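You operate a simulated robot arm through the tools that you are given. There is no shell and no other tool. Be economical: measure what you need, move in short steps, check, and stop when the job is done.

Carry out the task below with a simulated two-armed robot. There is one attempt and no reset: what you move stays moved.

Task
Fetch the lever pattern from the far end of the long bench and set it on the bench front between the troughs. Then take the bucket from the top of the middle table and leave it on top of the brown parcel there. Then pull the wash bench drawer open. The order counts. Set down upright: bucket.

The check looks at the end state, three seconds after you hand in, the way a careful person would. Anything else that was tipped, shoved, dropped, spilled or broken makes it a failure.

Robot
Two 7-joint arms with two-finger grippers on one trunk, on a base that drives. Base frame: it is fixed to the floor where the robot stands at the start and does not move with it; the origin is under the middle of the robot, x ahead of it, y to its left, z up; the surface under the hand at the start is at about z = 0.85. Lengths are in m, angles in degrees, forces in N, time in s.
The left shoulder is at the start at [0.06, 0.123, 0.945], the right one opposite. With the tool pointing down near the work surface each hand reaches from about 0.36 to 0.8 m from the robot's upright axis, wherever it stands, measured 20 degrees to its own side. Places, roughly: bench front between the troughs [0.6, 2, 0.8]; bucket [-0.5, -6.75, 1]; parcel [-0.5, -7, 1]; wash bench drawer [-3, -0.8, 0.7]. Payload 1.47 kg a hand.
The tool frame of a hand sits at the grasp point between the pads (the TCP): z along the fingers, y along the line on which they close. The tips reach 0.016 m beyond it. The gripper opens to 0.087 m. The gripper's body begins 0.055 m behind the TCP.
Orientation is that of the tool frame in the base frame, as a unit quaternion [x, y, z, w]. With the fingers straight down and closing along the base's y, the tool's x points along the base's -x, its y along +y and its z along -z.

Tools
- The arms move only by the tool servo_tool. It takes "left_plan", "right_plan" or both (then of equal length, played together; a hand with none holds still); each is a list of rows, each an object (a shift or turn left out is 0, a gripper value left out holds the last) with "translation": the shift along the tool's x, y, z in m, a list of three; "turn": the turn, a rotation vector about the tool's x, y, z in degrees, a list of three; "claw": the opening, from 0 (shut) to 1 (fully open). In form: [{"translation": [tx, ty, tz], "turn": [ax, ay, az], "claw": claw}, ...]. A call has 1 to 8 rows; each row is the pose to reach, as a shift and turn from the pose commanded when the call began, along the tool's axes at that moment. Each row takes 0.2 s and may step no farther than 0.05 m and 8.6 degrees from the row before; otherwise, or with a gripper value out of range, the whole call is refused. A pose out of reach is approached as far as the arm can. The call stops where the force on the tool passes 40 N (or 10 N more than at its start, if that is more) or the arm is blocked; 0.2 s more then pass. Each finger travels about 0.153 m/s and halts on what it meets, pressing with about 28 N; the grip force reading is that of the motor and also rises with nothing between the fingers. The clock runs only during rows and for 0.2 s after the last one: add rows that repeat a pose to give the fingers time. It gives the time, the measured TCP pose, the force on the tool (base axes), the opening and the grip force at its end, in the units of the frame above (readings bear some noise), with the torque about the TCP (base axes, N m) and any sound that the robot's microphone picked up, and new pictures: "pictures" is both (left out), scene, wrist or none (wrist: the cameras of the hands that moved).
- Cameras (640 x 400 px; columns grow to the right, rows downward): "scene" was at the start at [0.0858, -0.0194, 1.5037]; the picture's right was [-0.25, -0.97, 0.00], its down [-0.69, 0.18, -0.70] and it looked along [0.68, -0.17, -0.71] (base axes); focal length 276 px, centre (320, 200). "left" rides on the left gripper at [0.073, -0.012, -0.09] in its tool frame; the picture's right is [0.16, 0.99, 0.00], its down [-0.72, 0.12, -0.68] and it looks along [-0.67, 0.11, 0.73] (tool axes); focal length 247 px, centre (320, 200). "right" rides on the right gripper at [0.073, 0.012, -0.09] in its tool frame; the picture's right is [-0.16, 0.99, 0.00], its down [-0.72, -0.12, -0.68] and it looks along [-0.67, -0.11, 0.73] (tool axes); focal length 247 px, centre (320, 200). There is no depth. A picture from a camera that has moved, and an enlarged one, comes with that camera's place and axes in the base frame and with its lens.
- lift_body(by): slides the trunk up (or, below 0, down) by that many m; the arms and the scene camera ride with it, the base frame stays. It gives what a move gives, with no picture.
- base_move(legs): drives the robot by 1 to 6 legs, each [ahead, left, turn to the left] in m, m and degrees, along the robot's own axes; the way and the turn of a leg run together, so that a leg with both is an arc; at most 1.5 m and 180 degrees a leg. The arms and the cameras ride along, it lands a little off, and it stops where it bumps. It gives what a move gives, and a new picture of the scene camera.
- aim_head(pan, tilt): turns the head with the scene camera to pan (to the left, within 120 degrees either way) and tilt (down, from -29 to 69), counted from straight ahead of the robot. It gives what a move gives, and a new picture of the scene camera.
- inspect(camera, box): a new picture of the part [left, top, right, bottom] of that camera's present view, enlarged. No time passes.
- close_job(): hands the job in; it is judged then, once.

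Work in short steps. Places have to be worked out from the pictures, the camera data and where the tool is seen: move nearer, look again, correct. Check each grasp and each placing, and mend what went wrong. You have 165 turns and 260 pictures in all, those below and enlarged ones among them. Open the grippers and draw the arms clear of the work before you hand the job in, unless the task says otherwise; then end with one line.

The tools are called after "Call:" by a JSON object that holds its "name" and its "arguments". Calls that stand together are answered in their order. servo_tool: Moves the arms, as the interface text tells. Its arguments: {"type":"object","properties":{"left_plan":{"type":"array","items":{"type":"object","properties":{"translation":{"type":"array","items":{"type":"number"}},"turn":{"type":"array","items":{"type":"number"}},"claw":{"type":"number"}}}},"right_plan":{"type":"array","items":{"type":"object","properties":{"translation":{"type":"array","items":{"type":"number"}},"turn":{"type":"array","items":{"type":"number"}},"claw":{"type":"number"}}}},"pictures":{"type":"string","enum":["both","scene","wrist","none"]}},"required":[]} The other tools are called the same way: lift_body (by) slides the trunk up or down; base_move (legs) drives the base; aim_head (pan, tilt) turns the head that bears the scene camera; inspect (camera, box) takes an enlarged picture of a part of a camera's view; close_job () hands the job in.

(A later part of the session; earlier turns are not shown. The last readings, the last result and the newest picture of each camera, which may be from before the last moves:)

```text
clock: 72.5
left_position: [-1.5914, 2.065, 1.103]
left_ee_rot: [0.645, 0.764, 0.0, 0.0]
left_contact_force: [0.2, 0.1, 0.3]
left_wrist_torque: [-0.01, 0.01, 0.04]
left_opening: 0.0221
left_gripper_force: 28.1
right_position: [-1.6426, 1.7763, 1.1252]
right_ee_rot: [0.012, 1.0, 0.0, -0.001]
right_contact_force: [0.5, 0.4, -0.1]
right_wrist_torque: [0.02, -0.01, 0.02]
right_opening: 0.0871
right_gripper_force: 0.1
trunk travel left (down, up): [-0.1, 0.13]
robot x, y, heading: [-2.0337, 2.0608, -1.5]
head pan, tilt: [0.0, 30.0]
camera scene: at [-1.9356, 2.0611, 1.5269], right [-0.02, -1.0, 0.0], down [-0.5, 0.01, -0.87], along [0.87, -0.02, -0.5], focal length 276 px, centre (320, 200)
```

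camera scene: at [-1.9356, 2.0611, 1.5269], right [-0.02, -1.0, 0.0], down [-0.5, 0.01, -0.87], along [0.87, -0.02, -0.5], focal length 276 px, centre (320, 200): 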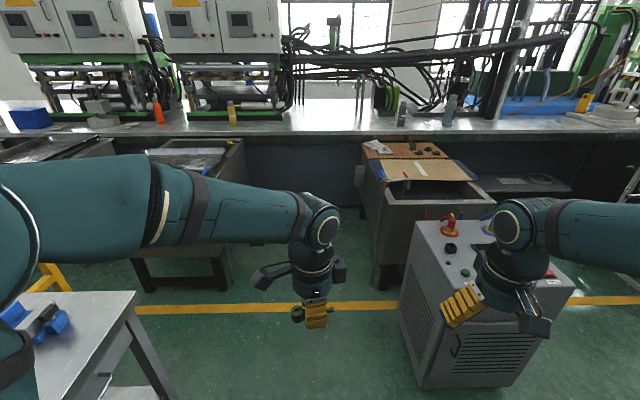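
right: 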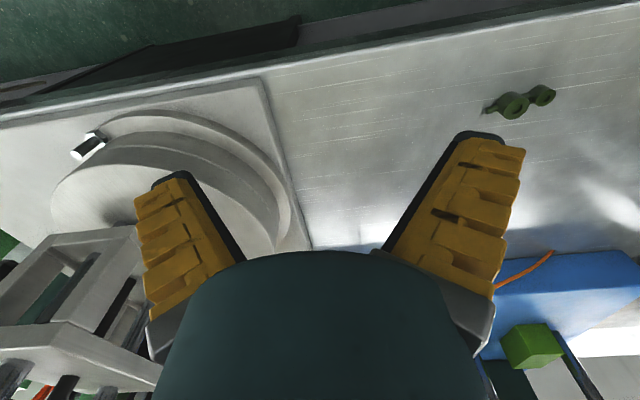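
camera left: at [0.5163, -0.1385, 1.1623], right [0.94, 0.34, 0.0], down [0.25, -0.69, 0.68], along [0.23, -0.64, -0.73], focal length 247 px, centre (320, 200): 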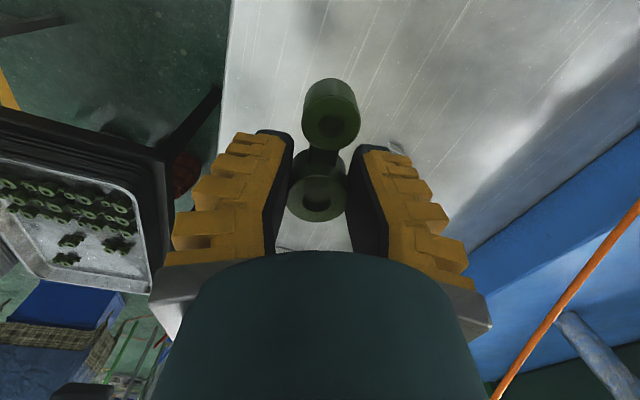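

Gap spans y≈1.69–2.53 at its mouth; centre ≈2.11. Correct heading and drive in part-way, then look.

Call:
{"name": "base_move", "arguments": {"legs": [[0.3, 0.05, 1.5], [0.5, 0.0, 0]]}}

Call:
{"name": "aim_head", "arguments": {"pan": 20, "tilt": 50}}

Call:
{"name": "aim_head", "arguments": {"pan": -45, "tilt": 50}}

```text
clock: 77.1
left_position: [-0.8036, 2.1298, 1.103]
left_ee_rot: [0.634, 0.774, 0.0, 0.0]
left_contact_force: [-0.2, -0.8, -1.0]
left_wrist_torque: [-0.01, 0.02, -0.02]
left_opening: 0.0223
left_gripper_force: 28.1
right_position: [-0.8462, 1.8411, 1.1254]
right_ee_rot: [-0.003, 1.0, 0.0, 0.0]
right_contact_force: [0.2, 0.5, -0.9]
right_wrist_torque: [-0.03, -0.01, -0.02]
right_opening: 0.0869
right_gripper_force: 0.1
trunk travel left (down, up): [-0.1, 0.13]
robot x, y, heading: [-1.2479, 2.1131, 0.4]
head pan, tilt: [0.0, 30.0]
camera scene: at [-1.1475, 2.1154, 1.5268], right [0.01, -1.0, 0.0], down [-0.5, 0.0, -0.87], along [0.87, 0.0, -0.5], focal length 276 px, centre (320, 200)
```

scene: 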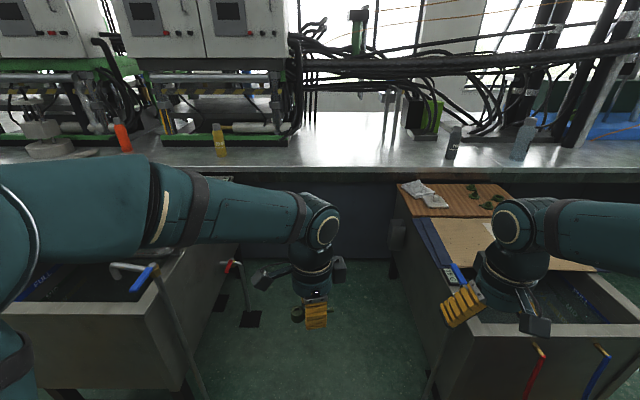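

```text
clock: 77.9
left_position: [-0.8044, 2.1308, 1.1026]
left_ee_rot: [0.634, 0.774, 0.0, 0.0]
left_contact_force: [0.9, 0.2, 0.4]
left_wrist_torque: [-0.01, 0.05, 0.0]
left_opening: 0.0225
left_gripper_force: 28.2
right_position: [-0.8458, 1.8409, 1.1255]
right_ee_rot: [-0.003, 1.0, 0.0, 0.0]
right_contact_force: [0.8, 0.1, -0.4]
right_wrist_torque: [0.02, 0.02, 0.01]
right_opening: 0.0873
right_gripper_force: 0.1
trunk travel left (down, up): [-0.1, 0.13]
robot x, y, heading: [-1.2445, 2.1123, 0.8]
head pan, tilt: [20.0, 50.0]
camera scene: at [-1.1664, 2.1416, 1.4974], right [0.35, -0.94, 0.0], down [-0.72, -0.27, -0.64], along [0.6, 0.22, -0.77], focal length 276 px, centre (320, 200)
```

scene: 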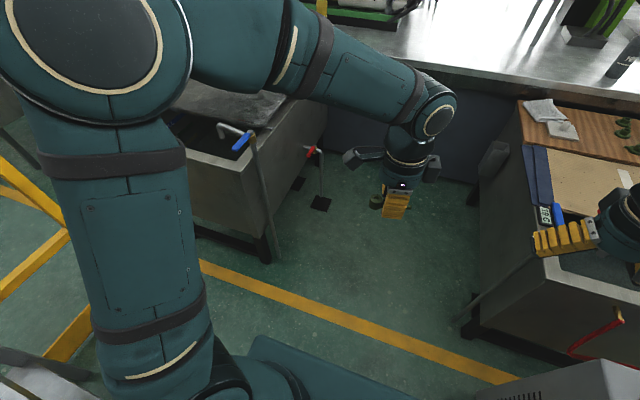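

```text
clock: 79.3
left_position: [-0.8039, 2.1291, 1.1027]
left_ee_rot: [0.635, 0.773, 0.0, 0.0]
left_contact_force: [0.3, -0.8, 0.2]
left_wrist_torque: [0.03, -0.03, 0.02]
left_opening: 0.022
left_gripper_force: 28.6
right_position: [-0.8451, 1.8402, 1.1259]
right_ee_rot: [-0.003, 1.0, 0.0, 0.0]
right_contact_force: [-0.7, -0.3, 1.2]
right_wrist_torque: [0.03, 0.0, 0.02]
right_opening: 0.0869
right_gripper_force: 0.1
trunk travel left (down, up): [-0.1, 0.13]
robot x, y, heading: [-1.2454, 2.1172, 0.3]
head pan, tilt: [-45.0, 50.0]
camera scene: at [-1.1839, 2.0608, 1.4974], right [-0.7, -0.71, 0.0], down [-0.55, 0.54, -0.64], along [0.46, -0.45, -0.77], focal length 276 px, centre (320, 200)
```

scene: 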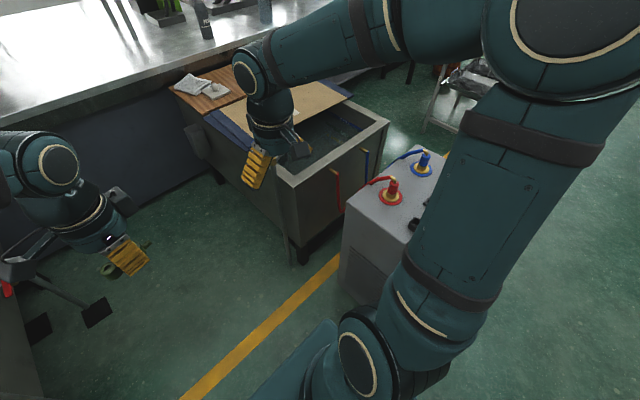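

Two floor taps flank the gap (poles at y≈2.6 and ≈1.66); my base at y≈2.117 is centred. Drive in ~1.03 m.

Call:
{"name": "base_move", "arguments": {"legs": [[0.5, 0.0, 0], [0.53, 0.0, 0]]}}

Call:
{"name": "aim_head", "arguments": {"pan": 0, "tilt": 50}}

```text
clock: 84.9
left_position: [0.2267, 2.1101, 1.1029]
left_ee_rot: [0.643, 0.766, 0.0, 0.001]
left_contact_force: [0.1, 0.2, -0.6]
left_wrist_torque: [0.01, -0.03, 0.03]
left_opening: 0.0225
left_gripper_force: 27.7
right_position: [0.1793, 1.8211, 1.1262]
right_ee_rot: [0.009, 1.0, -0.001, 0.001]
right_contact_force: [1.2, -0.2, 0.0]
right_wrist_torque: [0.01, 0.0, -0.01]
right_opening: 0.0869
right_gripper_force: 0.0
trunk travel left (down, up): [-0.1, 0.13]
robot x, y, heading: [-0.2155, 2.1076, -1.0]
head pan, tilt: [-45.0, 50.0]
camera scene: at [-0.1543, 2.0497, 1.4973], right [-0.72, -0.69, 0.0], down [-0.53, 0.55, -0.64], along [0.45, -0.46, -0.77], focal length 276 px, centre (320, 200)
```

scene: 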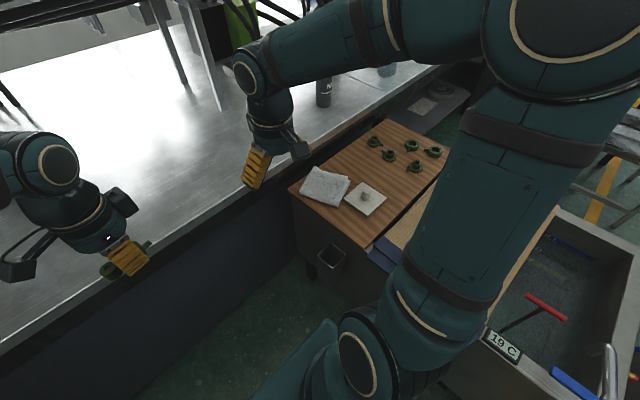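

```text
clock: 86.0
left_position: [0.2261, 2.1105, 1.1033]
left_ee_rot: [0.643, 0.766, 0.001, 0.0]
left_contact_force: [0.1, -0.5, -0.2]
left_wrist_torque: [0.02, 0.0, -0.02]
left_opening: 0.0224
left_gripper_force: 27.4
right_position: [0.1775, 1.8216, 1.1237]
right_ee_rot: [0.008, 1.0, 0.0, 0.0]
right_contact_force: [-0.3, -0.6, 0.0]
right_wrist_torque: [0.02, -0.01, 0.02]
right_opening: 0.0869
right_gripper_force: 0.2
trunk travel left (down, up): [-0.1, 0.13]
robot x, y, heading: [-0.2189, 2.1087, -1.0]
head pan, tilt: [0.0, 50.0]
camera scene: at [-0.1315, 2.1037, 1.4974], right [-0.02, -1.0, 0.0], down [-0.77, 0.01, -0.64], along [0.64, -0.01, -0.77], focal length 276 px, centre (320, 200)
```

scene: 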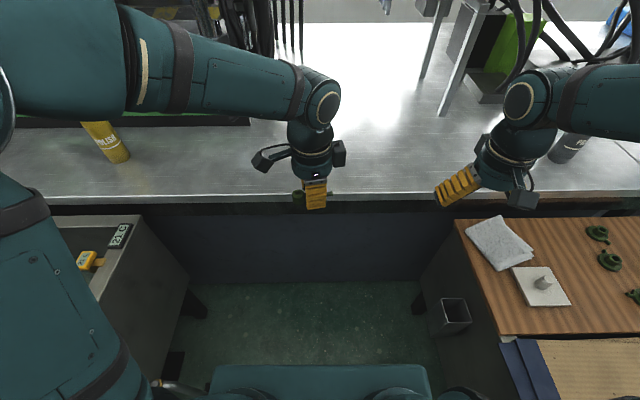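

Bench front between the troughs is clear here. Extend the left hand to about x=0.52, y=2.1 at height.

Call:
{"name": "servo_tool", "arguments": {"left_plan": [{"translation": [-0.01, 0.047, 0.0]}, {"translation": [-0.02, 0.094, 0.0]}, {"translation": [-0.03, 0.141, 0.0]}, {"translation": [-0.04, 0.188, 0.02]}, {"translation": [-0.05, 0.235, 0.04]}, {"translation": [-0.06, 0.28, 0.06]}, {"translation": [-0.06, 0.28, 0.1]}, {"translation": [-0.06, 0.28, 0.12]}]}}

```text
refused: row 4 steps farther than a row can; nothing moved
```

Row steps slightly too long; smaller steps.

Call:
{"name": "servo_tool", "arguments": {"left_plan": [{"translation": [-0.008, 0.042, 0.0]}, {"translation": [-0.017, 0.084, 0.0]}, {"translation": [-0.026, 0.126, 0.015]}, {"translation": [-0.034, 0.168, 0.03]}, {"translation": [-0.043, 0.21, 0.045]}, {"translation": [-0.052, 0.252, 0.06]}, {"translation": [-0.06, 0.284, 0.08]}, {"translation": [-0.06, 0.284, 0.12]}]}}

```text
clock: 87.8
left_position: [0.5182, 2.1004, 0.984]
left_ee_rot: [0.643, 0.766, -0.001, 0.0]
left_contact_force: [-0.4, -0.3, 0.0]
left_wrist_torque: [-0.02, 0.02, 0.01]
left_opening: 0.0224
left_gripper_force: 28.0
right_position: [0.1782, 1.8221, 1.1257]
right_ee_rot: [0.009, 1.0, 0.0, 0.0]
right_contact_force: [0.3, -0.5, 0.4]
right_wrist_torque: [-0.02, 0.03, -0.01]
right_opening: 0.0868
right_gripper_force: 0.2
trunk travel left (down, up): [-0.1, 0.13]
robot x, y, heading: [-0.2141, 2.1074, -1.0]
head pan, tilt: [0.0, 50.0]
camera scene: at [-0.1318, 2.1045, 1.4974], right [-0.02, -1.0, 0.0], down [-0.77, 0.01, -0.64], along [0.64, -0.01, -0.77], focal length 276 px, centre (320, 200)
camera left: at [0.4929, 2.1679, 1.0737], right [0.95, 0.33, 0.0], down [0.24, -0.69, 0.68], along [0.22, -0.64, -0.73], focal length 247 px, centre (320, 200)
```

scene: 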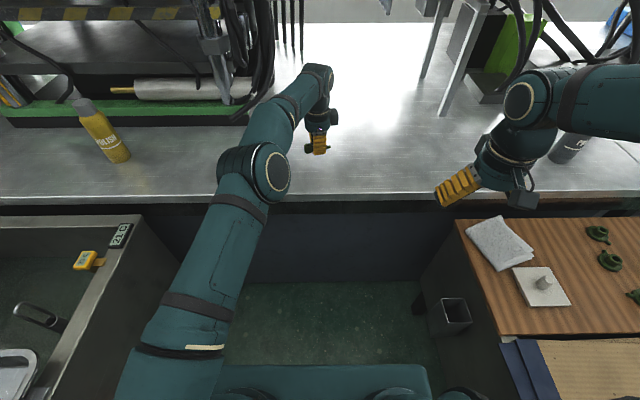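
left: 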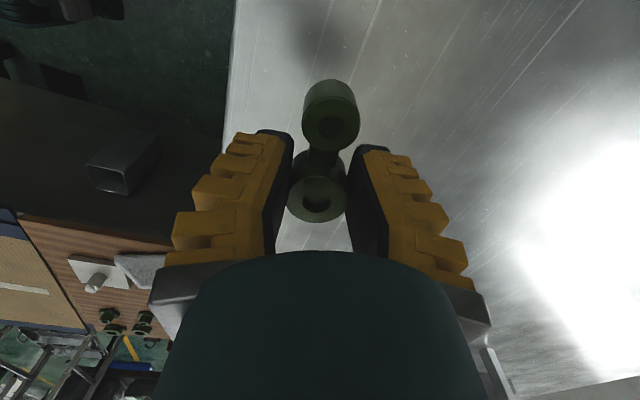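

The spot below is clear. Lower to contact height 0.871.

Call:
{"name": "servo_tool", "arguments": {"left_plan": [{"translation": [0, 0, 0.045]}, {"translation": [0, 0, 0.085]}, {"translation": [0, 0, 0.103]}, {"translation": [0, 0, 0.108]}, {"translation": [0, 0, 0.112]}, {"translation": [0, 0, 0.112]}], "pictures": "wrist"}}

```text
clock: 89.2
left_position: [0.5181, 2.0987, 0.8714]
left_ee_rot: [0.643, 0.766, 0.0, 0.002]
left_contact_force: [2.5, -2.0, 9.2]
left_wrist_torque: [0.11, -0.01, -0.02]
left_opening: 0.0236
left_gripper_force: 27.6
right_position: [0.1782, 1.8227, 1.1257]
right_ee_rot: [0.009, 1.0, 0.0, 0.0]
right_contact_force: [-0.2, -0.5, 0.8]
right_wrist_torque: [0.01, -0.01, 0.0]
right_opening: 0.0871
right_gripper_force: 0.0
trunk travel left (down, up): [-0.1, 0.13]
robot x, y, heading: [-0.2184, 2.1037, -0.9]
head pan, tilt: [0.0, 50.0]
camera left: at [0.4932, 2.167, 0.9616], right [0.94, 0.33, 0.0], down [0.24, -0.69, 0.68], along [0.23, -0.64, -0.73], focal length 247 px, centre (320, 200)
```

left: 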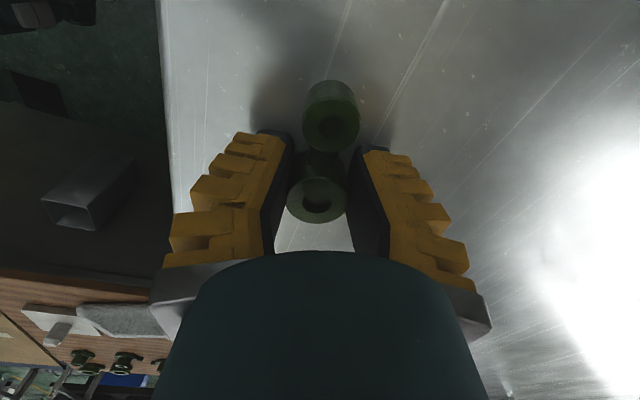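

Contact at the same height as when it was picked. Open and rise.

Call:
{"name": "servo_tool", "arguments": {"left_plan": [{"claw": 0.5}, {"claw": 0.9}, {"claw": 0.9}, {"translation": [0, 0, -0.04], "claw": 0.9}, {"translation": [0, 0, -0.09], "claw": 0.9}, {"translation": [0, 0, -0.14], "claw": 0.9}, {"translation": [0, 0, -0.19], "claw": 0.9}, {"translation": [0, 0, -0.23], "claw": 0.9}]}}

```text
clock: 91.0
left_position: [0.4985, 2.1031, 1.0894]
left_ee_rot: [0.643, 0.766, 0.0, 0.0]
left_contact_force: [0.0, -0.1, 0.2]
left_wrist_torque: [0.0, -0.01, -0.01]
left_opening: 0.0804
left_gripper_force: 1.3
left hand out of reach, approached as far as the arm can: row 7, 8
right_position: [0.1771, 1.8207, 1.1264]
right_ee_rot: [0.008, 1.0, 0.0, 0.0]
right_contact_force: [0.5, -0.3, 0.4]
right_wrist_torque: [-0.01, -0.01, 0.03]
right_opening: 0.0869
right_gripper_force: 0.0
trunk travel left (down, up): [-0.1, 0.13]
robot x, y, heading: [-0.2127, 2.1027, -1.1]
head pan, tilt: [0.0, 50.0]
camera scene: at [-0.132, 2.1038, 1.4974], right [-0.02, -1.0, 0.0], down [-0.77, 0.01, -0.64], along [0.64, -0.01, -0.77], focal length 276 px, centre (320, 200)
camera left: at [0.4747, 2.1714, 1.1789], right [0.95, 0.33, 0.0], down [0.24, -0.69, 0.68], along [0.22, -0.64, -0.73], focal length 247 px, centre (320, 200)
```

scene: 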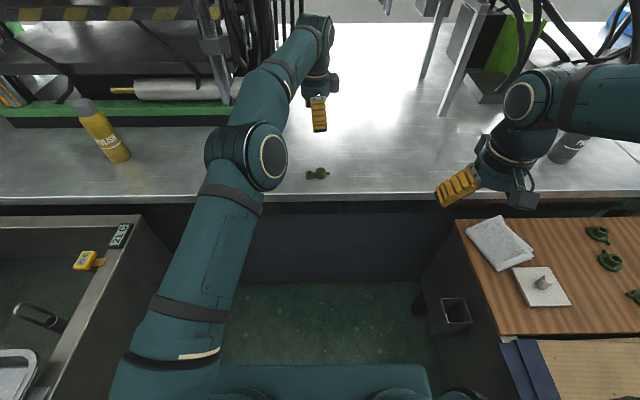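
left: 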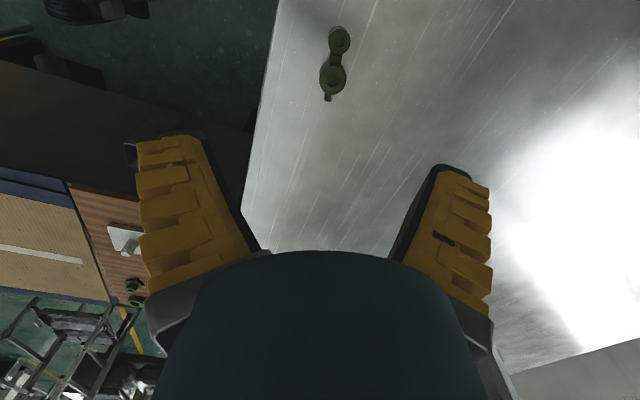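

Lever is standing on the bench front. I check the opposite bench end for any other lever candidate before leaving.

Call:
{"name": "aim_head", "arguments": {"pan": 60, "tilt": 15}}

Call:
{"name": "inspect", "arguments": {"camera": "scene", "box": [180, 60, 420, 210]}}

```text
clock: 92.3
left_position: [0.4999, 2.1032, 1.0883]
left_ee_rot: [0.642, 0.766, 0.0, 0.0]
left_contact_force: [-0.2, 0.3, -0.1]
left_wrist_torque: [0.02, 0.05, -0.02]
left_opening: 0.0803
left_gripper_force: 1.4
right_position: [0.178, 1.8212, 1.1256]
right_ee_rot: [0.008, 1.0, 0.0, 0.0]
right_contact_force: [0.8, 0.3, 0.5]
right_wrist_torque: [-0.04, -0.01, 0.0]
right_opening: 0.0869
right_gripper_force: 0.1
trunk travel left (down, up): [-0.1, 0.13]
robot x, y, heading: [-0.2157, 2.1046, -1.0]
head pan, tilt: [60.0, 15.0]
camera scene: at [-0.1603, 2.1851, 1.551], right [0.86, -0.52, 0.0], down [-0.13, -0.22, -0.97], along [0.5, 0.83, -0.26], focal length 276 px, centre (320, 200)
```

scene: 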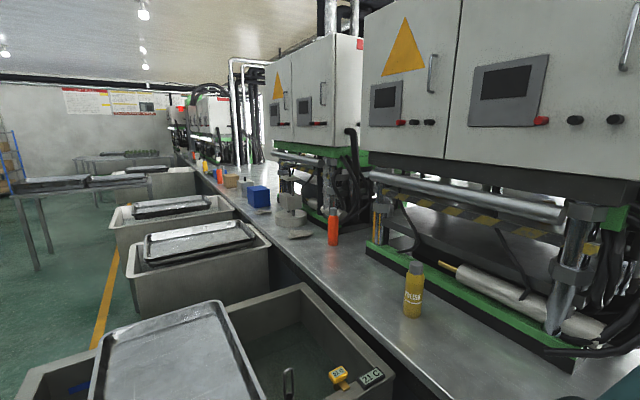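

```text
2.67 times, centred on (300, 135) of scene
camera zoom: at [-0.1603, 2.1851, 1.551], right [0.86, -0.52, 0.0], down [-0.13, -0.22, -0.97], along [0.5, 0.83, -0.26], focal length 736 px, centre (373, 373)
```

zoom: 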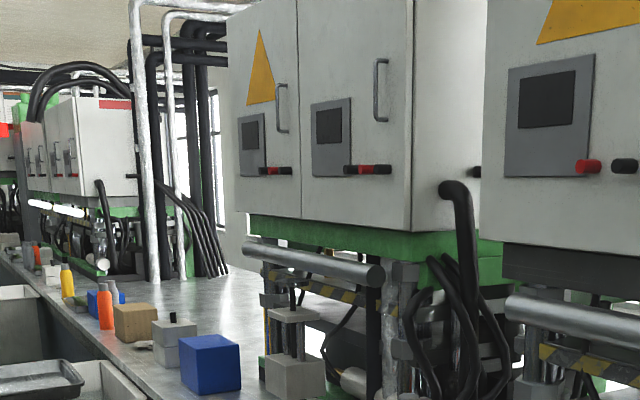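

No other candidate; the lever is done. Retract the left hand and back out of the gap to the aisle.

Call:
{"name": "servo_tool", "arguments": {"left_plan": [{"translation": [0.008, -0.048, 0]}, {"translation": [0.017, -0.096, 0]}, {"translation": [0.025, -0.144, 0]}, {"translation": [0.034, -0.192, 0]}, {"translation": [0.043, -0.24, 0]}, {"translation": [0.05, -0.28, 0]}], "pictures": "none"}}

Call:
{"name": "base_move", "arguments": {"legs": [[-0.5, 0.0, 0.5], [-0.65, 0, 0.5], [-0.68, 0, 0]]}}

```text
clock: 93.7
left_position: [0.2163, 2.1052, 1.0866]
left_ee_rot: [0.643, 0.766, 0.001, 0.001]
left_contact_force: [-0.3, 0.6, -0.4]
left_wrist_torque: [0.0, 0.01, 0.01]
left_opening: 0.0802
left_gripper_force: 1.3
right_position: [0.1773, 1.8222, 1.126]
right_ee_rot: [0.009, 1.0, 0.001, 0.0]
right_contact_force: [0.0, -0.9, -0.3]
right_wrist_torque: [0.02, -0.02, 0.0]
right_opening: 0.0872
right_gripper_force: 0.2
trunk travel left (down, up): [-0.1, 0.13]
robot x, y, heading: [-0.219, 2.1056, -0.9]
head pan, tilt: [60.0, 15.0]
```

```text
clock: 103.2
left_position: [-1.6036, 2.1134, 1.0873]
left_ee_rot: [0.644, 0.765, 0.001, 0.001]
left_contact_force: [-0.2, 0.5, 1.3]
left_wrist_torque: [0.01, 0.01, 0.02]
left_opening: 0.0804
left_gripper_force: 1.4
right_position: [-1.6432, 1.8304, 1.1244]
right_ee_rot: [0.011, 1.0, 0.0, 0.0]
right_contact_force: [0.5, 0.3, -0.5]
right_wrist_torque: [-0.01, 0.0, -0.01]
right_opening: 0.0871
right_gripper_force: 0.1
trunk travel left (down, up): [-0.1, 0.13]
robot x, y, heading: [-2.0424, 2.1141, -1.1]
head pan, tilt: [60.0, 15.0]
camera scene: at [-1.9815, 2.1952, 1.5511], right [0.86, -0.52, 0.0], down [-0.13, -0.22, -0.97], along [0.5, 0.83, -0.26], focal length 276 px, centre (320, 200)
```

scene: 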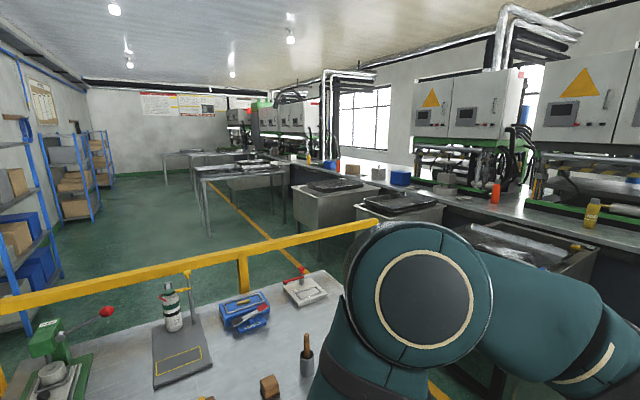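

Out in the aisle. Strafe right to y≈0.5, then turn right to face −y.

Call:
{"name": "base_move", "arguments": {"legs": [[0, -0.8, 0], [0, -0.8, 0], [0, 0, -88]]}}

Call:
{"name": "aim_head", "arguments": {"pan": 0, "tilt": 20}}

```text
clock: 121.2
left_position: [-2.0673, 0.1049, 1.0876]
left_ee_rot: [0.996, 0.094, 0.0, 0.0]
left_contact_force: [0.4, -0.4, -0.6]
left_wrist_torque: [0.01, 0.02, 0.01]
left_opening: 0.0804
left_gripper_force: 1.3
right_position: [-2.3515, 0.141, 1.1251]
right_ee_rot: [0.709, 0.706, 0.0, 0.0]
right_contact_force: [-0.4, 0.6, 0.2]
right_wrist_torque: [0.01, 0.0, 0.03]
right_opening: 0.0868
right_gripper_force: 0.1
trunk travel left (down, up): [-0.1, 0.13]
robot x, y, heading: [-2.074, 0.5392, -90.1]
head pan, tilt: [60.0, 15.0]
camera scene: at [-1.995, 0.4828, 1.5511], right [-0.5, -0.86, 0.0], down [-0.22, 0.13, -0.97], along [0.83, -0.49, -0.26], focal length 276 px, centre (320, 200)
```

scene: 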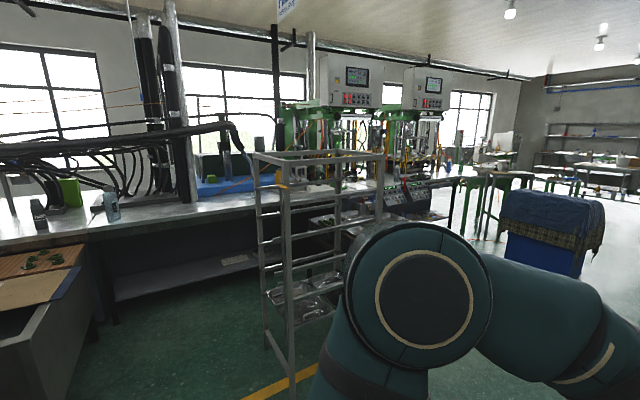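

```text
clock: 122.5
left_position: [-2.0663, 0.1062, 1.0863]
left_ee_rot: [0.996, 0.094, 0.0, 0.0]
left_contact_force: [1.2, 0.0, -0.4]
left_wrist_torque: [0.0, -0.02, -0.03]
left_opening: 0.0803
left_gripper_force: 1.7
right_position: [-2.3513, 0.1417, 1.1264]
right_ee_rot: [0.709, 0.706, 0.0, 0.0]
right_contact_force: [0.4, -0.2, -1.0]
right_wrist_torque: [0.01, -0.03, -0.01]
right_opening: 0.0869
right_gripper_force: 0.1
trunk travel left (down, up): [-0.1, 0.13]
robot x, y, heading: [-2.0755, 0.537, -90.2]
head pan, tilt: [0.0, 20.0]
camera scene: at [-2.0759, 0.4366, 1.5429], right [-1.0, 0.0, 0.0], down [0.0, 0.34, -0.94], along [0.0, -0.94, -0.34], focal length 276 px, centre (320, 200)
```

scene: 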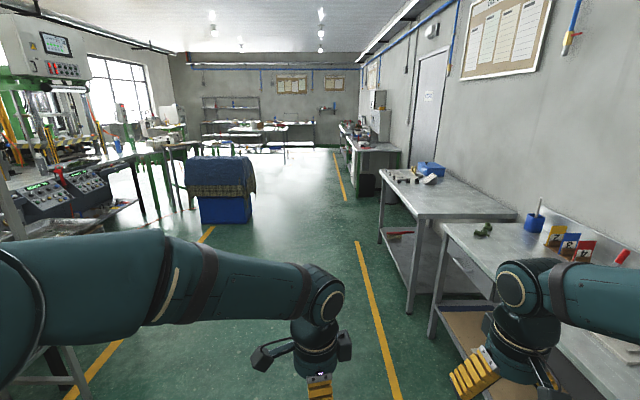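

Aisle ahead is clear. Drive ~4.3 m along it, drifting slightly left, then look at the middle table.

Call:
{"name": "base_move", "arguments": {"legs": [[1.45, 0.1, 0], [1.45, 0.1, 0], [1.4, 0.1, 0]]}}

Call:
{"name": "aim_head", "arguments": {"pan": 25, "tilt": 20}}

```text
clock: 142.8
left_position: [-1.9136, -4.114, 1.0867]
left_ee_rot: [0.998, 0.063, -0.001, -0.001]
left_contact_force: [1.2, 0.2, 0.1]
left_wrist_torque: [0.03, 0.0, 0.02]
left_opening: 0.08
left_gripper_force: 1.7
right_position: [-2.1953, -4.0618, 1.1248]
right_ee_rot: [0.73, 0.683, 0.0, 0.0]
right_contact_force: [1.1, 0.1, 0.1]
right_wrist_torque: [-0.03, -0.01, -0.01]
right_opening: 0.0872
right_gripper_force: 0.0
trunk travel left (down, up): [-0.1, 0.13]
robot x, y, heading: [-1.8944, -3.6834, -93.7]
head pan, tilt: [0.0, 20.0]
camera scene: at [-1.9024, -3.7841, 1.5429], right [-1.0, 0.07, 0.0], down [0.02, 0.34, -0.94], along [-0.06, -0.94, -0.34], focal length 276 px, centre (320, 200)
```

scene: 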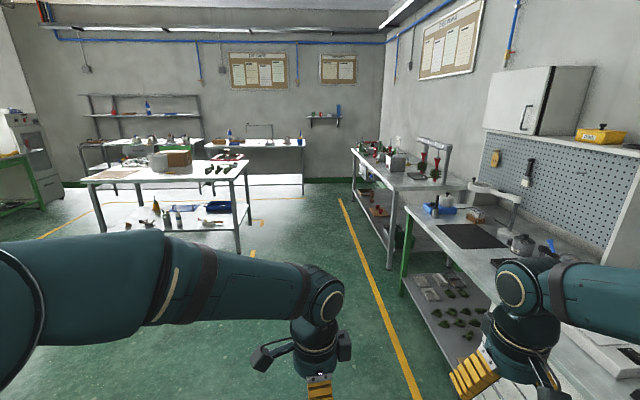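

```text
clock: 143.6
left_position: [-1.9134, -4.114, 1.087]
left_ee_rot: [0.998, 0.064, 0.0, 0.001]
left_contact_force: [0.6, 0.2, 1.0]
left_wrist_torque: [-0.01, -0.02, -0.02]
left_opening: 0.0802
left_gripper_force: 1.5
right_position: [-2.1941, -4.0605, 1.1254]
right_ee_rot: [0.731, 0.683, -0.001, 0.0]
right_contact_force: [0.1, 0.0, -0.2]
right_wrist_torque: [0.01, 0.0, 0.02]
right_opening: 0.0871
right_gripper_force: 0.0
trunk travel left (down, up): [-0.1, 0.13]
robot x, y, heading: [-1.8928, -3.6813, -93.6]
head pan, tilt: [25.0, 20.0]
camera scene: at [-1.8626, -3.7777, 1.5429], right [-0.93, -0.36, 0.0], down [-0.12, 0.32, -0.94], along [0.34, -0.88, -0.34], focal length 276 px, centre (320, 200)
```

scene: 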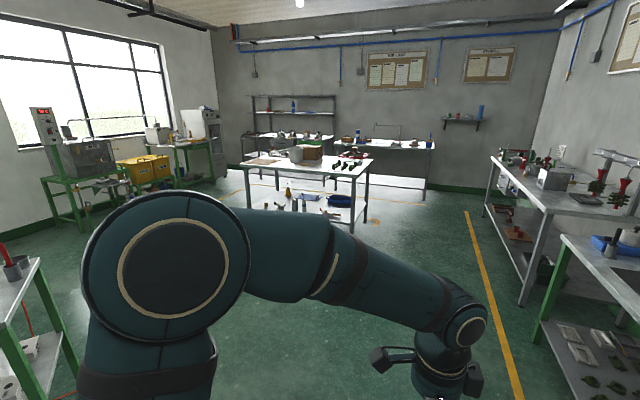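

Call:
{"name": "inspect", "arguments": {"camera": "scene", "box": [230, 110, 390, 210]}}

```text
4.00 times, centred on (310, 160) of scene
camera zoom: at [-1.8626, -3.7777, 1.5429], right [-0.93, -0.36, 0.0], down [-0.12, 0.32, -0.94], along [0.34, -0.88, -0.34], focal length 1104 px, centre (360, 360)
```

zoom: 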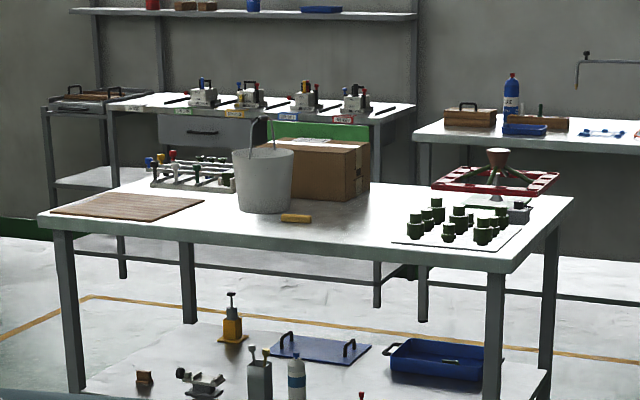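

The bucket stands on the north side of the parcel; both are reachable better from the south side of the table. Drive closer along the aisle and look again.

Call:
{"name": "base_move", "arguments": {"legs": [[0.9, 0.0, 3.6], [0.9, 0.0, 0]]}}

Call:
{"name": "aim_head", "arguments": {"pan": 45, "tilt": 25}}

```text
clock: 152.8
left_position: [-1.9207, -5.9397, 1.0875]
left_ee_rot: [0.996, 0.092, 0.0, 0.0]
left_contact_force: [1.5, -0.2, -0.4]
left_wrist_torque: [0.02, -0.03, 0.01]
left_opening: 0.0801
left_gripper_force: 1.5
right_position: [-2.2039, -5.904, 1.1255]
right_ee_rot: [0.71, 0.704, 0.0, 0.0]
right_contact_force: [0.1, -0.6, 0.0]
right_wrist_torque: [0.03, 0.01, 0.02]
right_opening: 0.0868
right_gripper_force: 0.1
trunk travel left (down, up): [-0.1, 0.13]
robot x, y, heading: [-1.9248, -5.5089, -90.4]
head pan, tilt: [25.0, 20.0]
camera scene: at [-1.8885, -5.6019, 1.5429], right [-0.91, -0.41, 0.0], down [-0.14, 0.31, -0.94], along [0.39, -0.85, -0.34], focal length 276 px, centre (320, 200)
```

scene: 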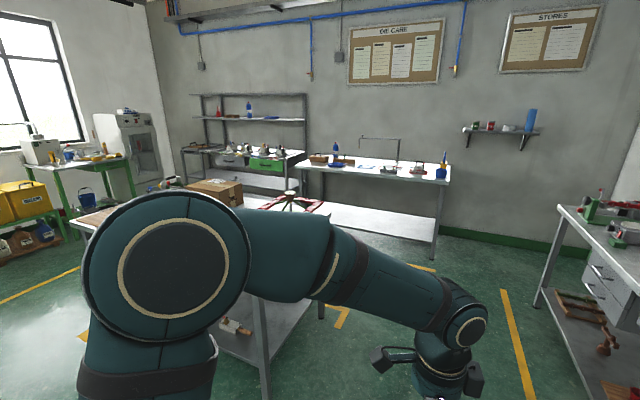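

```text
clock: 153.7
left_position: [-1.9211, -5.9406, 1.0871]
left_ee_rot: [0.996, 0.092, 0.0, 0.0]
left_contact_force: [-0.6, -0.5, 0.1]
left_wrist_torque: [0.0, -0.02, -0.04]
left_opening: 0.0802
left_gripper_force: 1.3
right_position: [-2.2034, -5.9035, 1.1256]
right_ee_rot: [0.71, 0.704, 0.0, 0.0]
right_contact_force: [0.1, 0.9, -0.1]
right_wrist_torque: [0.01, -0.01, -0.04]
right_opening: 0.0872
right_gripper_force: 0.1
trunk travel left (down, up): [-0.1, 0.13]
robot x, y, heading: [-1.9235, -5.5059, -90.6]
head pan, tilt: [45.0, 25.0]
camera scene: at [-1.8626, -5.5824, 1.5349], right [-0.71, -0.7, 0.0], down [-0.3, 0.3, -0.91], along [0.63, -0.65, -0.42], focal length 276 px, centre (320, 200)
```

scene: 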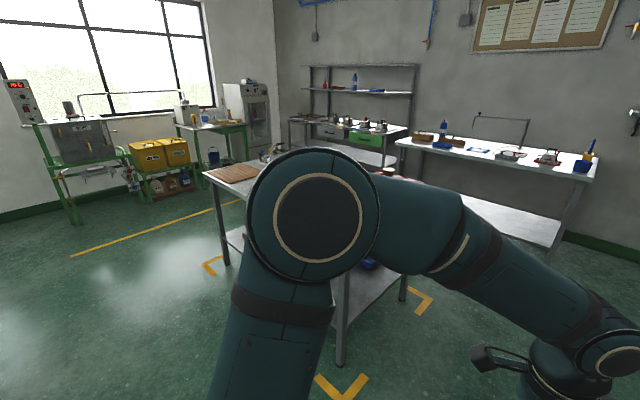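

Table occupies x −1.3…0, y −7.15…−6.3; back benches start at y≈−8.3. Drive to (−1.95,−7.65), turn to face +y.

Call:
{"name": "base_move", "arguments": {"legs": [[1.1, 0.0, 0.6], [1.04, 0.0, 0], [0, 0, 90], [0, 0, 90]]}}

Call:
{"name": "aim_head", "arguments": {"pan": -60, "tilt": 25}}

```text
clock: 171.9
left_position: [-1.9512, -7.2352, 1.0868]
left_ee_rot: [-0.055, 0.998, 0.0, 0.0]
left_contact_force: [-0.8, 0.5, -0.2]
left_wrist_torque: [-0.02, 0.0, 0.0]
left_opening: 0.0804
left_gripper_force: 1.3
right_position: [-1.6701, -7.2926, 1.1253]
right_ee_rot: [-0.678, 0.735, 0.0, 0.0]
right_contact_force: [-0.4, -0.8, -0.3]
right_wrist_torque: [0.01, 0.02, -0.01]
right_opening: 0.0867
right_gripper_force: 0.1
trunk travel left (down, up): [-0.1, 0.13]
robot x, y, heading: [-1.9746, -7.6657, 85.4]
head pan, tilt: [45.0, 25.0]
camera scene: at [-2.04, -7.586, 1.5348], right [0.76, 0.65, 0.0], down [0.27, -0.32, -0.91], along [-0.59, 0.69, -0.42], focal length 276 px, centre (320, 200)
```

scene: 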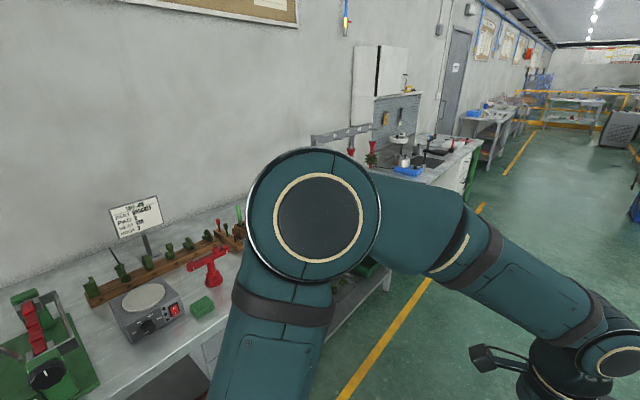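

```text
clock: 173.7
left_position: [-1.9514, -7.2356, 1.0869]
left_ee_rot: [-0.055, 0.998, -0.001, 0.001]
left_contact_force: [0.7, 0.3, -0.7]
left_wrist_torque: [-0.01, 0.01, 0.0]
left_opening: 0.0803
left_gripper_force: 1.4
right_position: [-1.6707, -7.2917, 1.1251]
right_ee_rot: [-0.677, 0.736, 0.0, 0.0]
right_contact_force: [0.2, -0.7, 0.1]
right_wrist_torque: [-0.02, -0.02, 0.01]
right_opening: 0.0871
right_gripper_force: 0.0
trunk travel left (down, up): [-0.1, 0.13]
robot x, y, heading: [-1.9754, -7.6711, 85.2]
head pan, tilt: [-60.0, 25.0]
camera scene: at [-1.897, -7.6168, 1.5349], right [0.43, -0.9, 0.0], down [-0.38, -0.18, -0.91], along [0.82, 0.39, -0.42], focal length 276 px, centre (320, 200)
```

scene: 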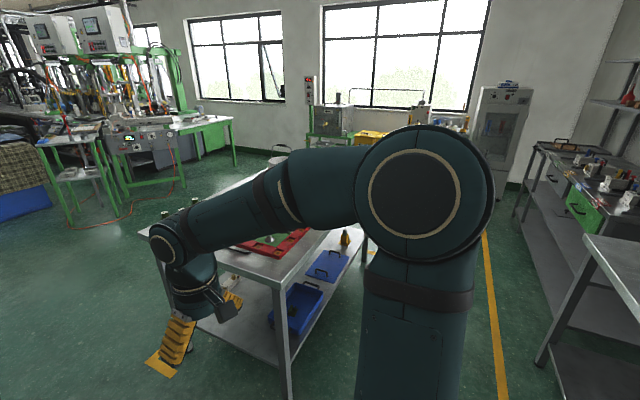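

Path along the south side is open (bench edge y≈−8.3). Straighten heading and strafe right to x≈−0.5.

Call:
{"name": "base_move", "arguments": {"legs": [[0, 0, 4.8], [0.0, -0.75, 0], [0, -0.7, 0]]}}

Call:
{"name": "aim_head", "arguments": {"pan": 0, "tilt": 45}}

```text
clock: 187.5
left_position: [-0.5271, -7.2222, 1.0868]
left_ee_rot: [-0.109, 0.994, 0.0, 0.001]
left_contact_force: [0.4, 0.4, -0.7]
left_wrist_torque: [-0.01, 0.0, -0.04]
left_opening: 0.0803
left_gripper_force: 1.1
right_position: [-0.2421, -7.2482, 1.1246]
right_ee_rot: [0.717, -0.697, 0.0, 0.0]
right_contact_force: [-0.6, 0.3, 0.4]
right_wrist_torque: [0.0, 0.01, 0.01]
right_opening: 0.0867
right_gripper_force: 0.0
trunk travel left (down, up): [-0.1, 0.13]
robot x, y, heading: [-0.5097, -7.6539, 91.6]
head pan, tilt: [-60.0, 25.0]
camera scene: at [-0.432, -7.5951, 1.5348], right [0.52, -0.85, 0.0], down [-0.36, -0.22, -0.91], along [0.77, 0.48, -0.42], focal length 276 px, centre (320, 200)
```

scene: 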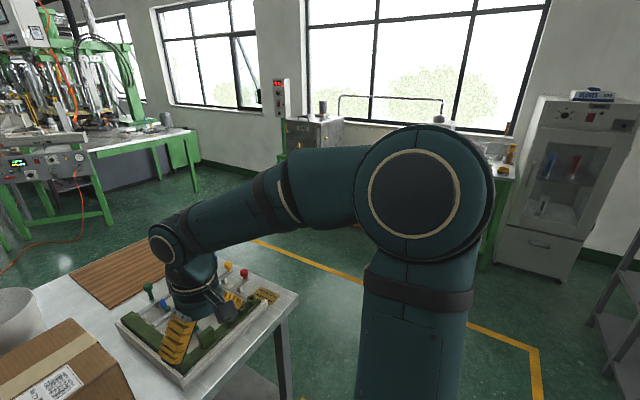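

```text
clock: 188.8
left_position: [-0.5279, -7.2217, 1.0857]
left_ee_rot: [-0.11, 0.994, -0.001, -0.001]
left_contact_force: [0.5, -0.3, 0.0]
left_wrist_torque: [-0.01, -0.04, 0.01]
left_opening: 0.0802
left_gripper_force: 1.5
right_position: [-0.2424, -7.2482, 1.1249]
right_ee_rot: [0.717, -0.697, 0.0, 0.0]
right_contact_force: [-0.1, -0.3, 0.6]
right_wrist_torque: [0.0, 0.0, -0.03]
right_opening: 0.0869
right_gripper_force: 0.1
trunk travel left (down, up): [-0.1, 0.13]
robot x, y, heading: [-0.5089, -7.6554, 91.6]
head pan, tilt: [0.0, 45.0]
camera scene: at [-0.5129, -7.5622, 1.5043], right [1.0, 0.03, 0.0], down [0.02, -0.71, -0.71], along [-0.02, 0.71, -0.71], focal length 276 px, centre (320, 200)
```

scene: 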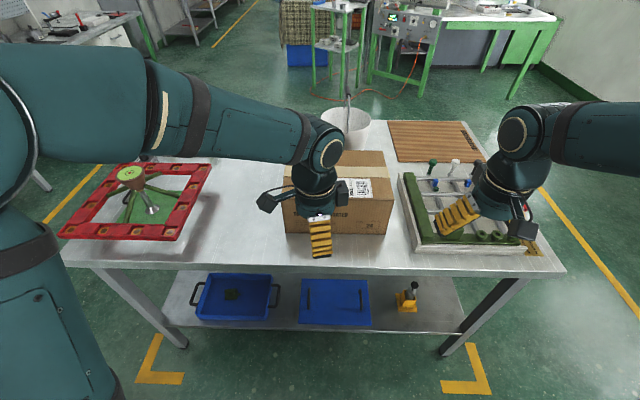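

Great view: parcel top ≈ x −0.60…−0.35, y −7.08…−6.89, z≈1.03; bucket behind it around (−0.45,−6.81) with its bail up. Raise the trunk, move the left hand aside, and look closer.

Call:
{"name": "lift_body", "arguments": {"by": 0.12}}

Call:
{"name": "servo_tool", "arguments": {"left_plan": [{"translation": [0.045, 0.0, 0]}, {"translation": [0.09, 0.0, 0]}, {"translation": [0.135, 0.0, 0]}, {"translation": [0.18, 0.0, 0]}, {"translation": [0.22, 0.0, 0]}], "pictures": "scene"}}

Call:
{"name": "inspect", "arguments": {"camera": "scene", "box": [260, 80, 440, 240]}}

```text
clock: 190.3
left_position: [-0.5275, -7.2209, 1.207]
left_ee_rot: [-0.11, 0.994, 0.0, 0.0]
left_contact_force: [-0.1, 0.1, 0.4]
left_wrist_torque: [-0.02, 0.02, 0.01]
left_opening: 0.0801
left_gripper_force: 1.1
right_position: [-0.2425, -7.247, 1.2454]
right_ee_rot: [0.717, -0.697, 0.0, -0.001]
right_contact_force: [0.3, 1.1, 0.2]
right_wrist_torque: [0.0, 0.02, 0.01]
right_opening: 0.087
right_gripper_force: 0.0
trunk travel left (down, up): [-0.22, 0.01]
robot x, y, heading: [-0.5079, -7.6557, 91.5]
head pan, tilt: [0.0, 45.0]
```

```text
clock: 191.5
left_position: [-0.7422, -7.2695, 1.2083]
left_ee_rot: [-0.11, 0.994, 0.0, -0.001]
left_contact_force: [0.7, 0.2, -0.6]
left_wrist_torque: [0.0, -0.02, -0.01]
left_opening: 0.0803
left_gripper_force: 1.1
right_position: [-0.2435, -7.2493, 1.2457]
right_ee_rot: [0.717, -0.697, 0.0, 0.0]
right_contact_force: [0.1, 0.1, -0.5]
right_wrist_torque: [0.02, -0.02, 0.01]
right_opening: 0.087
right_gripper_force: 0.1
trunk travel left (down, up): [-0.22, 0.01]
robot x, y, heading: [-0.5109, -7.653, 91.7]
head pan, tilt: [0.0, 45.0]
camera scene: at [-0.5137, -7.5627, 1.6243], right [1.0, 0.03, 0.0], down [0.02, -0.71, -0.71], along [-0.02, 0.71, -0.71], focal length 276 px, centre (320, 200)
```

scene: 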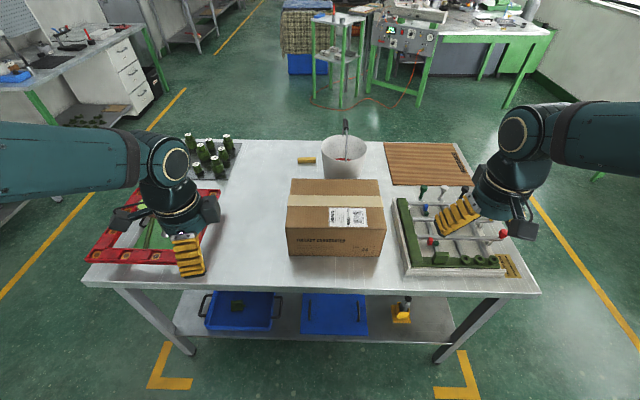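

```text
2.50 times, centred on (350, 160) of scene
camera zoom: at [-0.5137, -7.5627, 1.6243], right [1.0, 0.03, 0.0], down [0.02, -0.71, -0.71], along [-0.02, 0.71, -0.71], focal length 690 px, centre (245, 300)
```

zoom: 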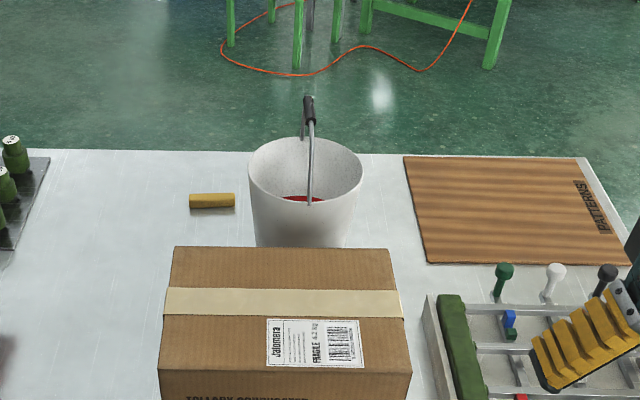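

Bucket has a bail standing up (plane along y) with a black grip, and some red content; the right hand already closes along x. Take a view from the right wrist camera for triangulation.

Call:
{"name": "servo_tool", "arguments": {"right_plan": [{"translation": [0.0, 0.045, -0.01]}, {"translation": [0.0, 0.09, -0.02]}, {"translation": [0.0, 0.135, -0.03]}, {"translation": [0.0, 0.18, -0.04]}, {"translation": [0.0, 0.2, -0.05]}, {"translation": [0.0, 0.2, -0.05]}], "pictures": "wrist"}}

```text
clock: 192.9
left_position: [-0.7411, -7.2677, 1.208]
left_ee_rot: [-0.111, 0.994, 0.0, 0.0]
left_contact_force: [0.0, -0.6, -0.6]
left_wrist_torque: [0.01, 0.01, 0.0]
left_opening: 0.0804
left_gripper_force: 1.0
right_position: [-0.4444, -7.2503, 1.295]
right_ee_rot: [0.717, -0.697, 0.0, 0.0]
right_contact_force: [0.2, 0.2, -0.2]
right_wrist_torque: [0.03, -0.02, 0.01]
right_opening: 0.0869
right_gripper_force: 0.2
trunk travel left (down, up): [-0.22, 0.01]
robot x, y, heading: [-0.505, -7.6511, 91.6]
head pan, tilt: [0.0, 45.0]
camera right: at [-0.4548, -7.3234, 1.3854], right [-0.99, 0.13, 0.0], down [0.1, 0.73, 0.68], along [0.09, 0.67, -0.73], focal length 247 px, centre (320, 200)
```

right: 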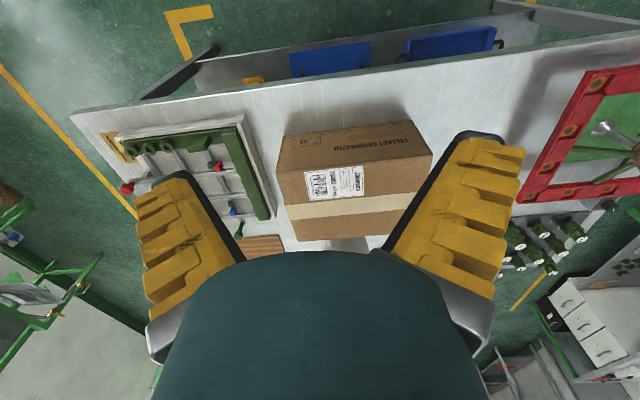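

Triangulated: table z≈0.87, parcel top z≈1.03 spanning x −0.62…−0.35, y −7.08…−6.87. Move base forward 0.1 and reach the right hand out high above the parcel to see the bucket.

Call:
{"name": "base_move", "arguments": {"legs": [[0.1, 0.0, -1.6]]}}

Call:
{"name": "servo_tool", "arguments": {"right_plan": [{"translation": [-0.04, 0.0, -0.01]}, {"translation": [-0.08, 0.0, -0.02]}, {"translation": [-0.12, 0.0, -0.03]}, {"translation": [-0.16, 0.0, -0.04]}, {"translation": [-0.16, 0.0, -0.04]}], "pictures": "both"}}

```text
clock: 194.1
left_position: [-0.7328, -7.1639, 1.2089]
left_ee_rot: [-0.098, 0.995, -0.001, 0.0]
left_contact_force: [1.0, -0.2, -0.3]
left_wrist_torque: [-0.02, 0.02, 0.01]
left_opening: 0.0803
left_gripper_force: 0.8
right_position: [-0.4357, -7.1539, 1.2953]
right_ee_rot: [0.709, -0.705, 0.001, -0.001]
right_contact_force: [0.1, 1.0, -0.1]
right_wrist_torque: [0.0, 0.02, 0.02]
right_opening: 0.0869
right_gripper_force: 0.1
trunk travel left (down, up): [-0.22, 0.01]
robot x, y, heading: [-0.5092, -7.5544, 90.3]
head pan, tilt: [0.0, 45.0]
camera scene: at [-0.5122, -7.4638, 1.6243], right [1.0, 0.0, 0.0], down [0.0, -0.71, -0.71], along [0.0, 0.71, -0.71], focal length 276 px, centre (320, 200)
```

scene: 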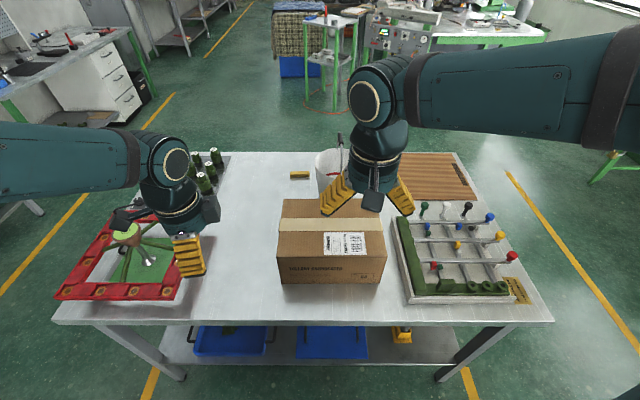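

```text
clock: 195.3
left_position: [-0.7323, -7.1659, 1.2093]
left_ee_rot: [-0.097, 0.995, 0.001, 0.0]
left_contact_force: [0.8, -0.1, 0.0]
left_wrist_torque: [0.0, 0.04, 0.04]
left_opening: 0.0804
left_gripper_force: 1.2
right_position: [-0.4364, -6.9954, 1.3353]
right_ee_rot: [0.708, -0.706, 0.0, -0.001]
right_contact_force: [0.2, -0.4, 1.1]
right_wrist_torque: [-0.01, 0.02, -0.02]
right_opening: 0.0867
right_gripper_force: 0.1
trunk travel left (down, up): [-0.22, 0.01]
robot x, y, heading: [-0.5105, -7.5564, 89.8]
head pan, tilt: [0.0, 45.0]
camera scene: at [-0.5118, -7.4659, 1.6244], right [1.0, 0.0, 0.0], down [0.0, -0.71, -0.71], along [0.0, 0.71, -0.71], focal length 276 px, centre (320, 200)
camera right: at [-0.4494, -7.0681, 1.4254], right [-0.99, 0.15, 0.0], down [0.11, 0.72, 0.68], along [0.1, 0.67, -0.73], focal length 247 px, centre (320, 200)
```

scene: 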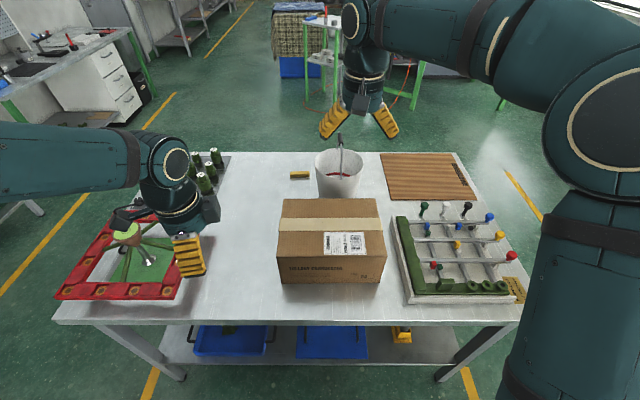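
right: 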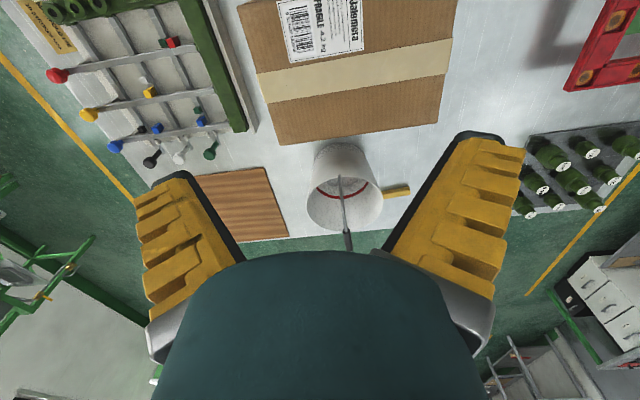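

Zoom both views on the bail for precise triangulation.

Call:
{"name": "inspect", "arguments": {"camera": "scene", "box": [300, 120, 380, 210]}}

Call:
{"name": "inspect", "arguments": {"camera": "right", "box": [280, 130, 420, 260]}}

```text
4.44 times, centred on (340, 165) of scene
camera zoom: at [-0.5118, -7.4659, 1.6244], right [1.0, 0.0, 0.0], down [0.0, -0.71, -0.71], along [0.0, 0.71, -0.71], focal length 1227 px, centre (231, 356)
```

zoom: 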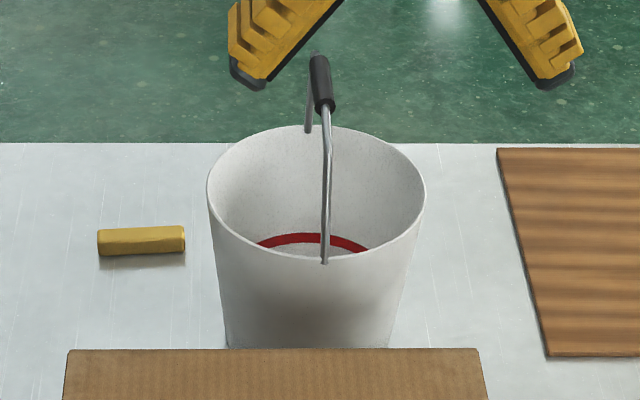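

```text
3.08 times, centred on (350, 195) of right
camera zoom: at [-0.4494, -7.0681, 1.4254], right [-0.99, 0.15, 0.0], down [0.11, 0.72, 0.68], along [0.1, 0.67, -0.73], focal length 760 px, centre (228, 215)
```

zoom: 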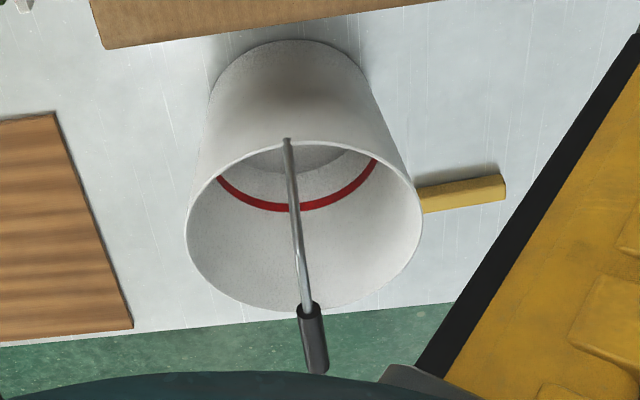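

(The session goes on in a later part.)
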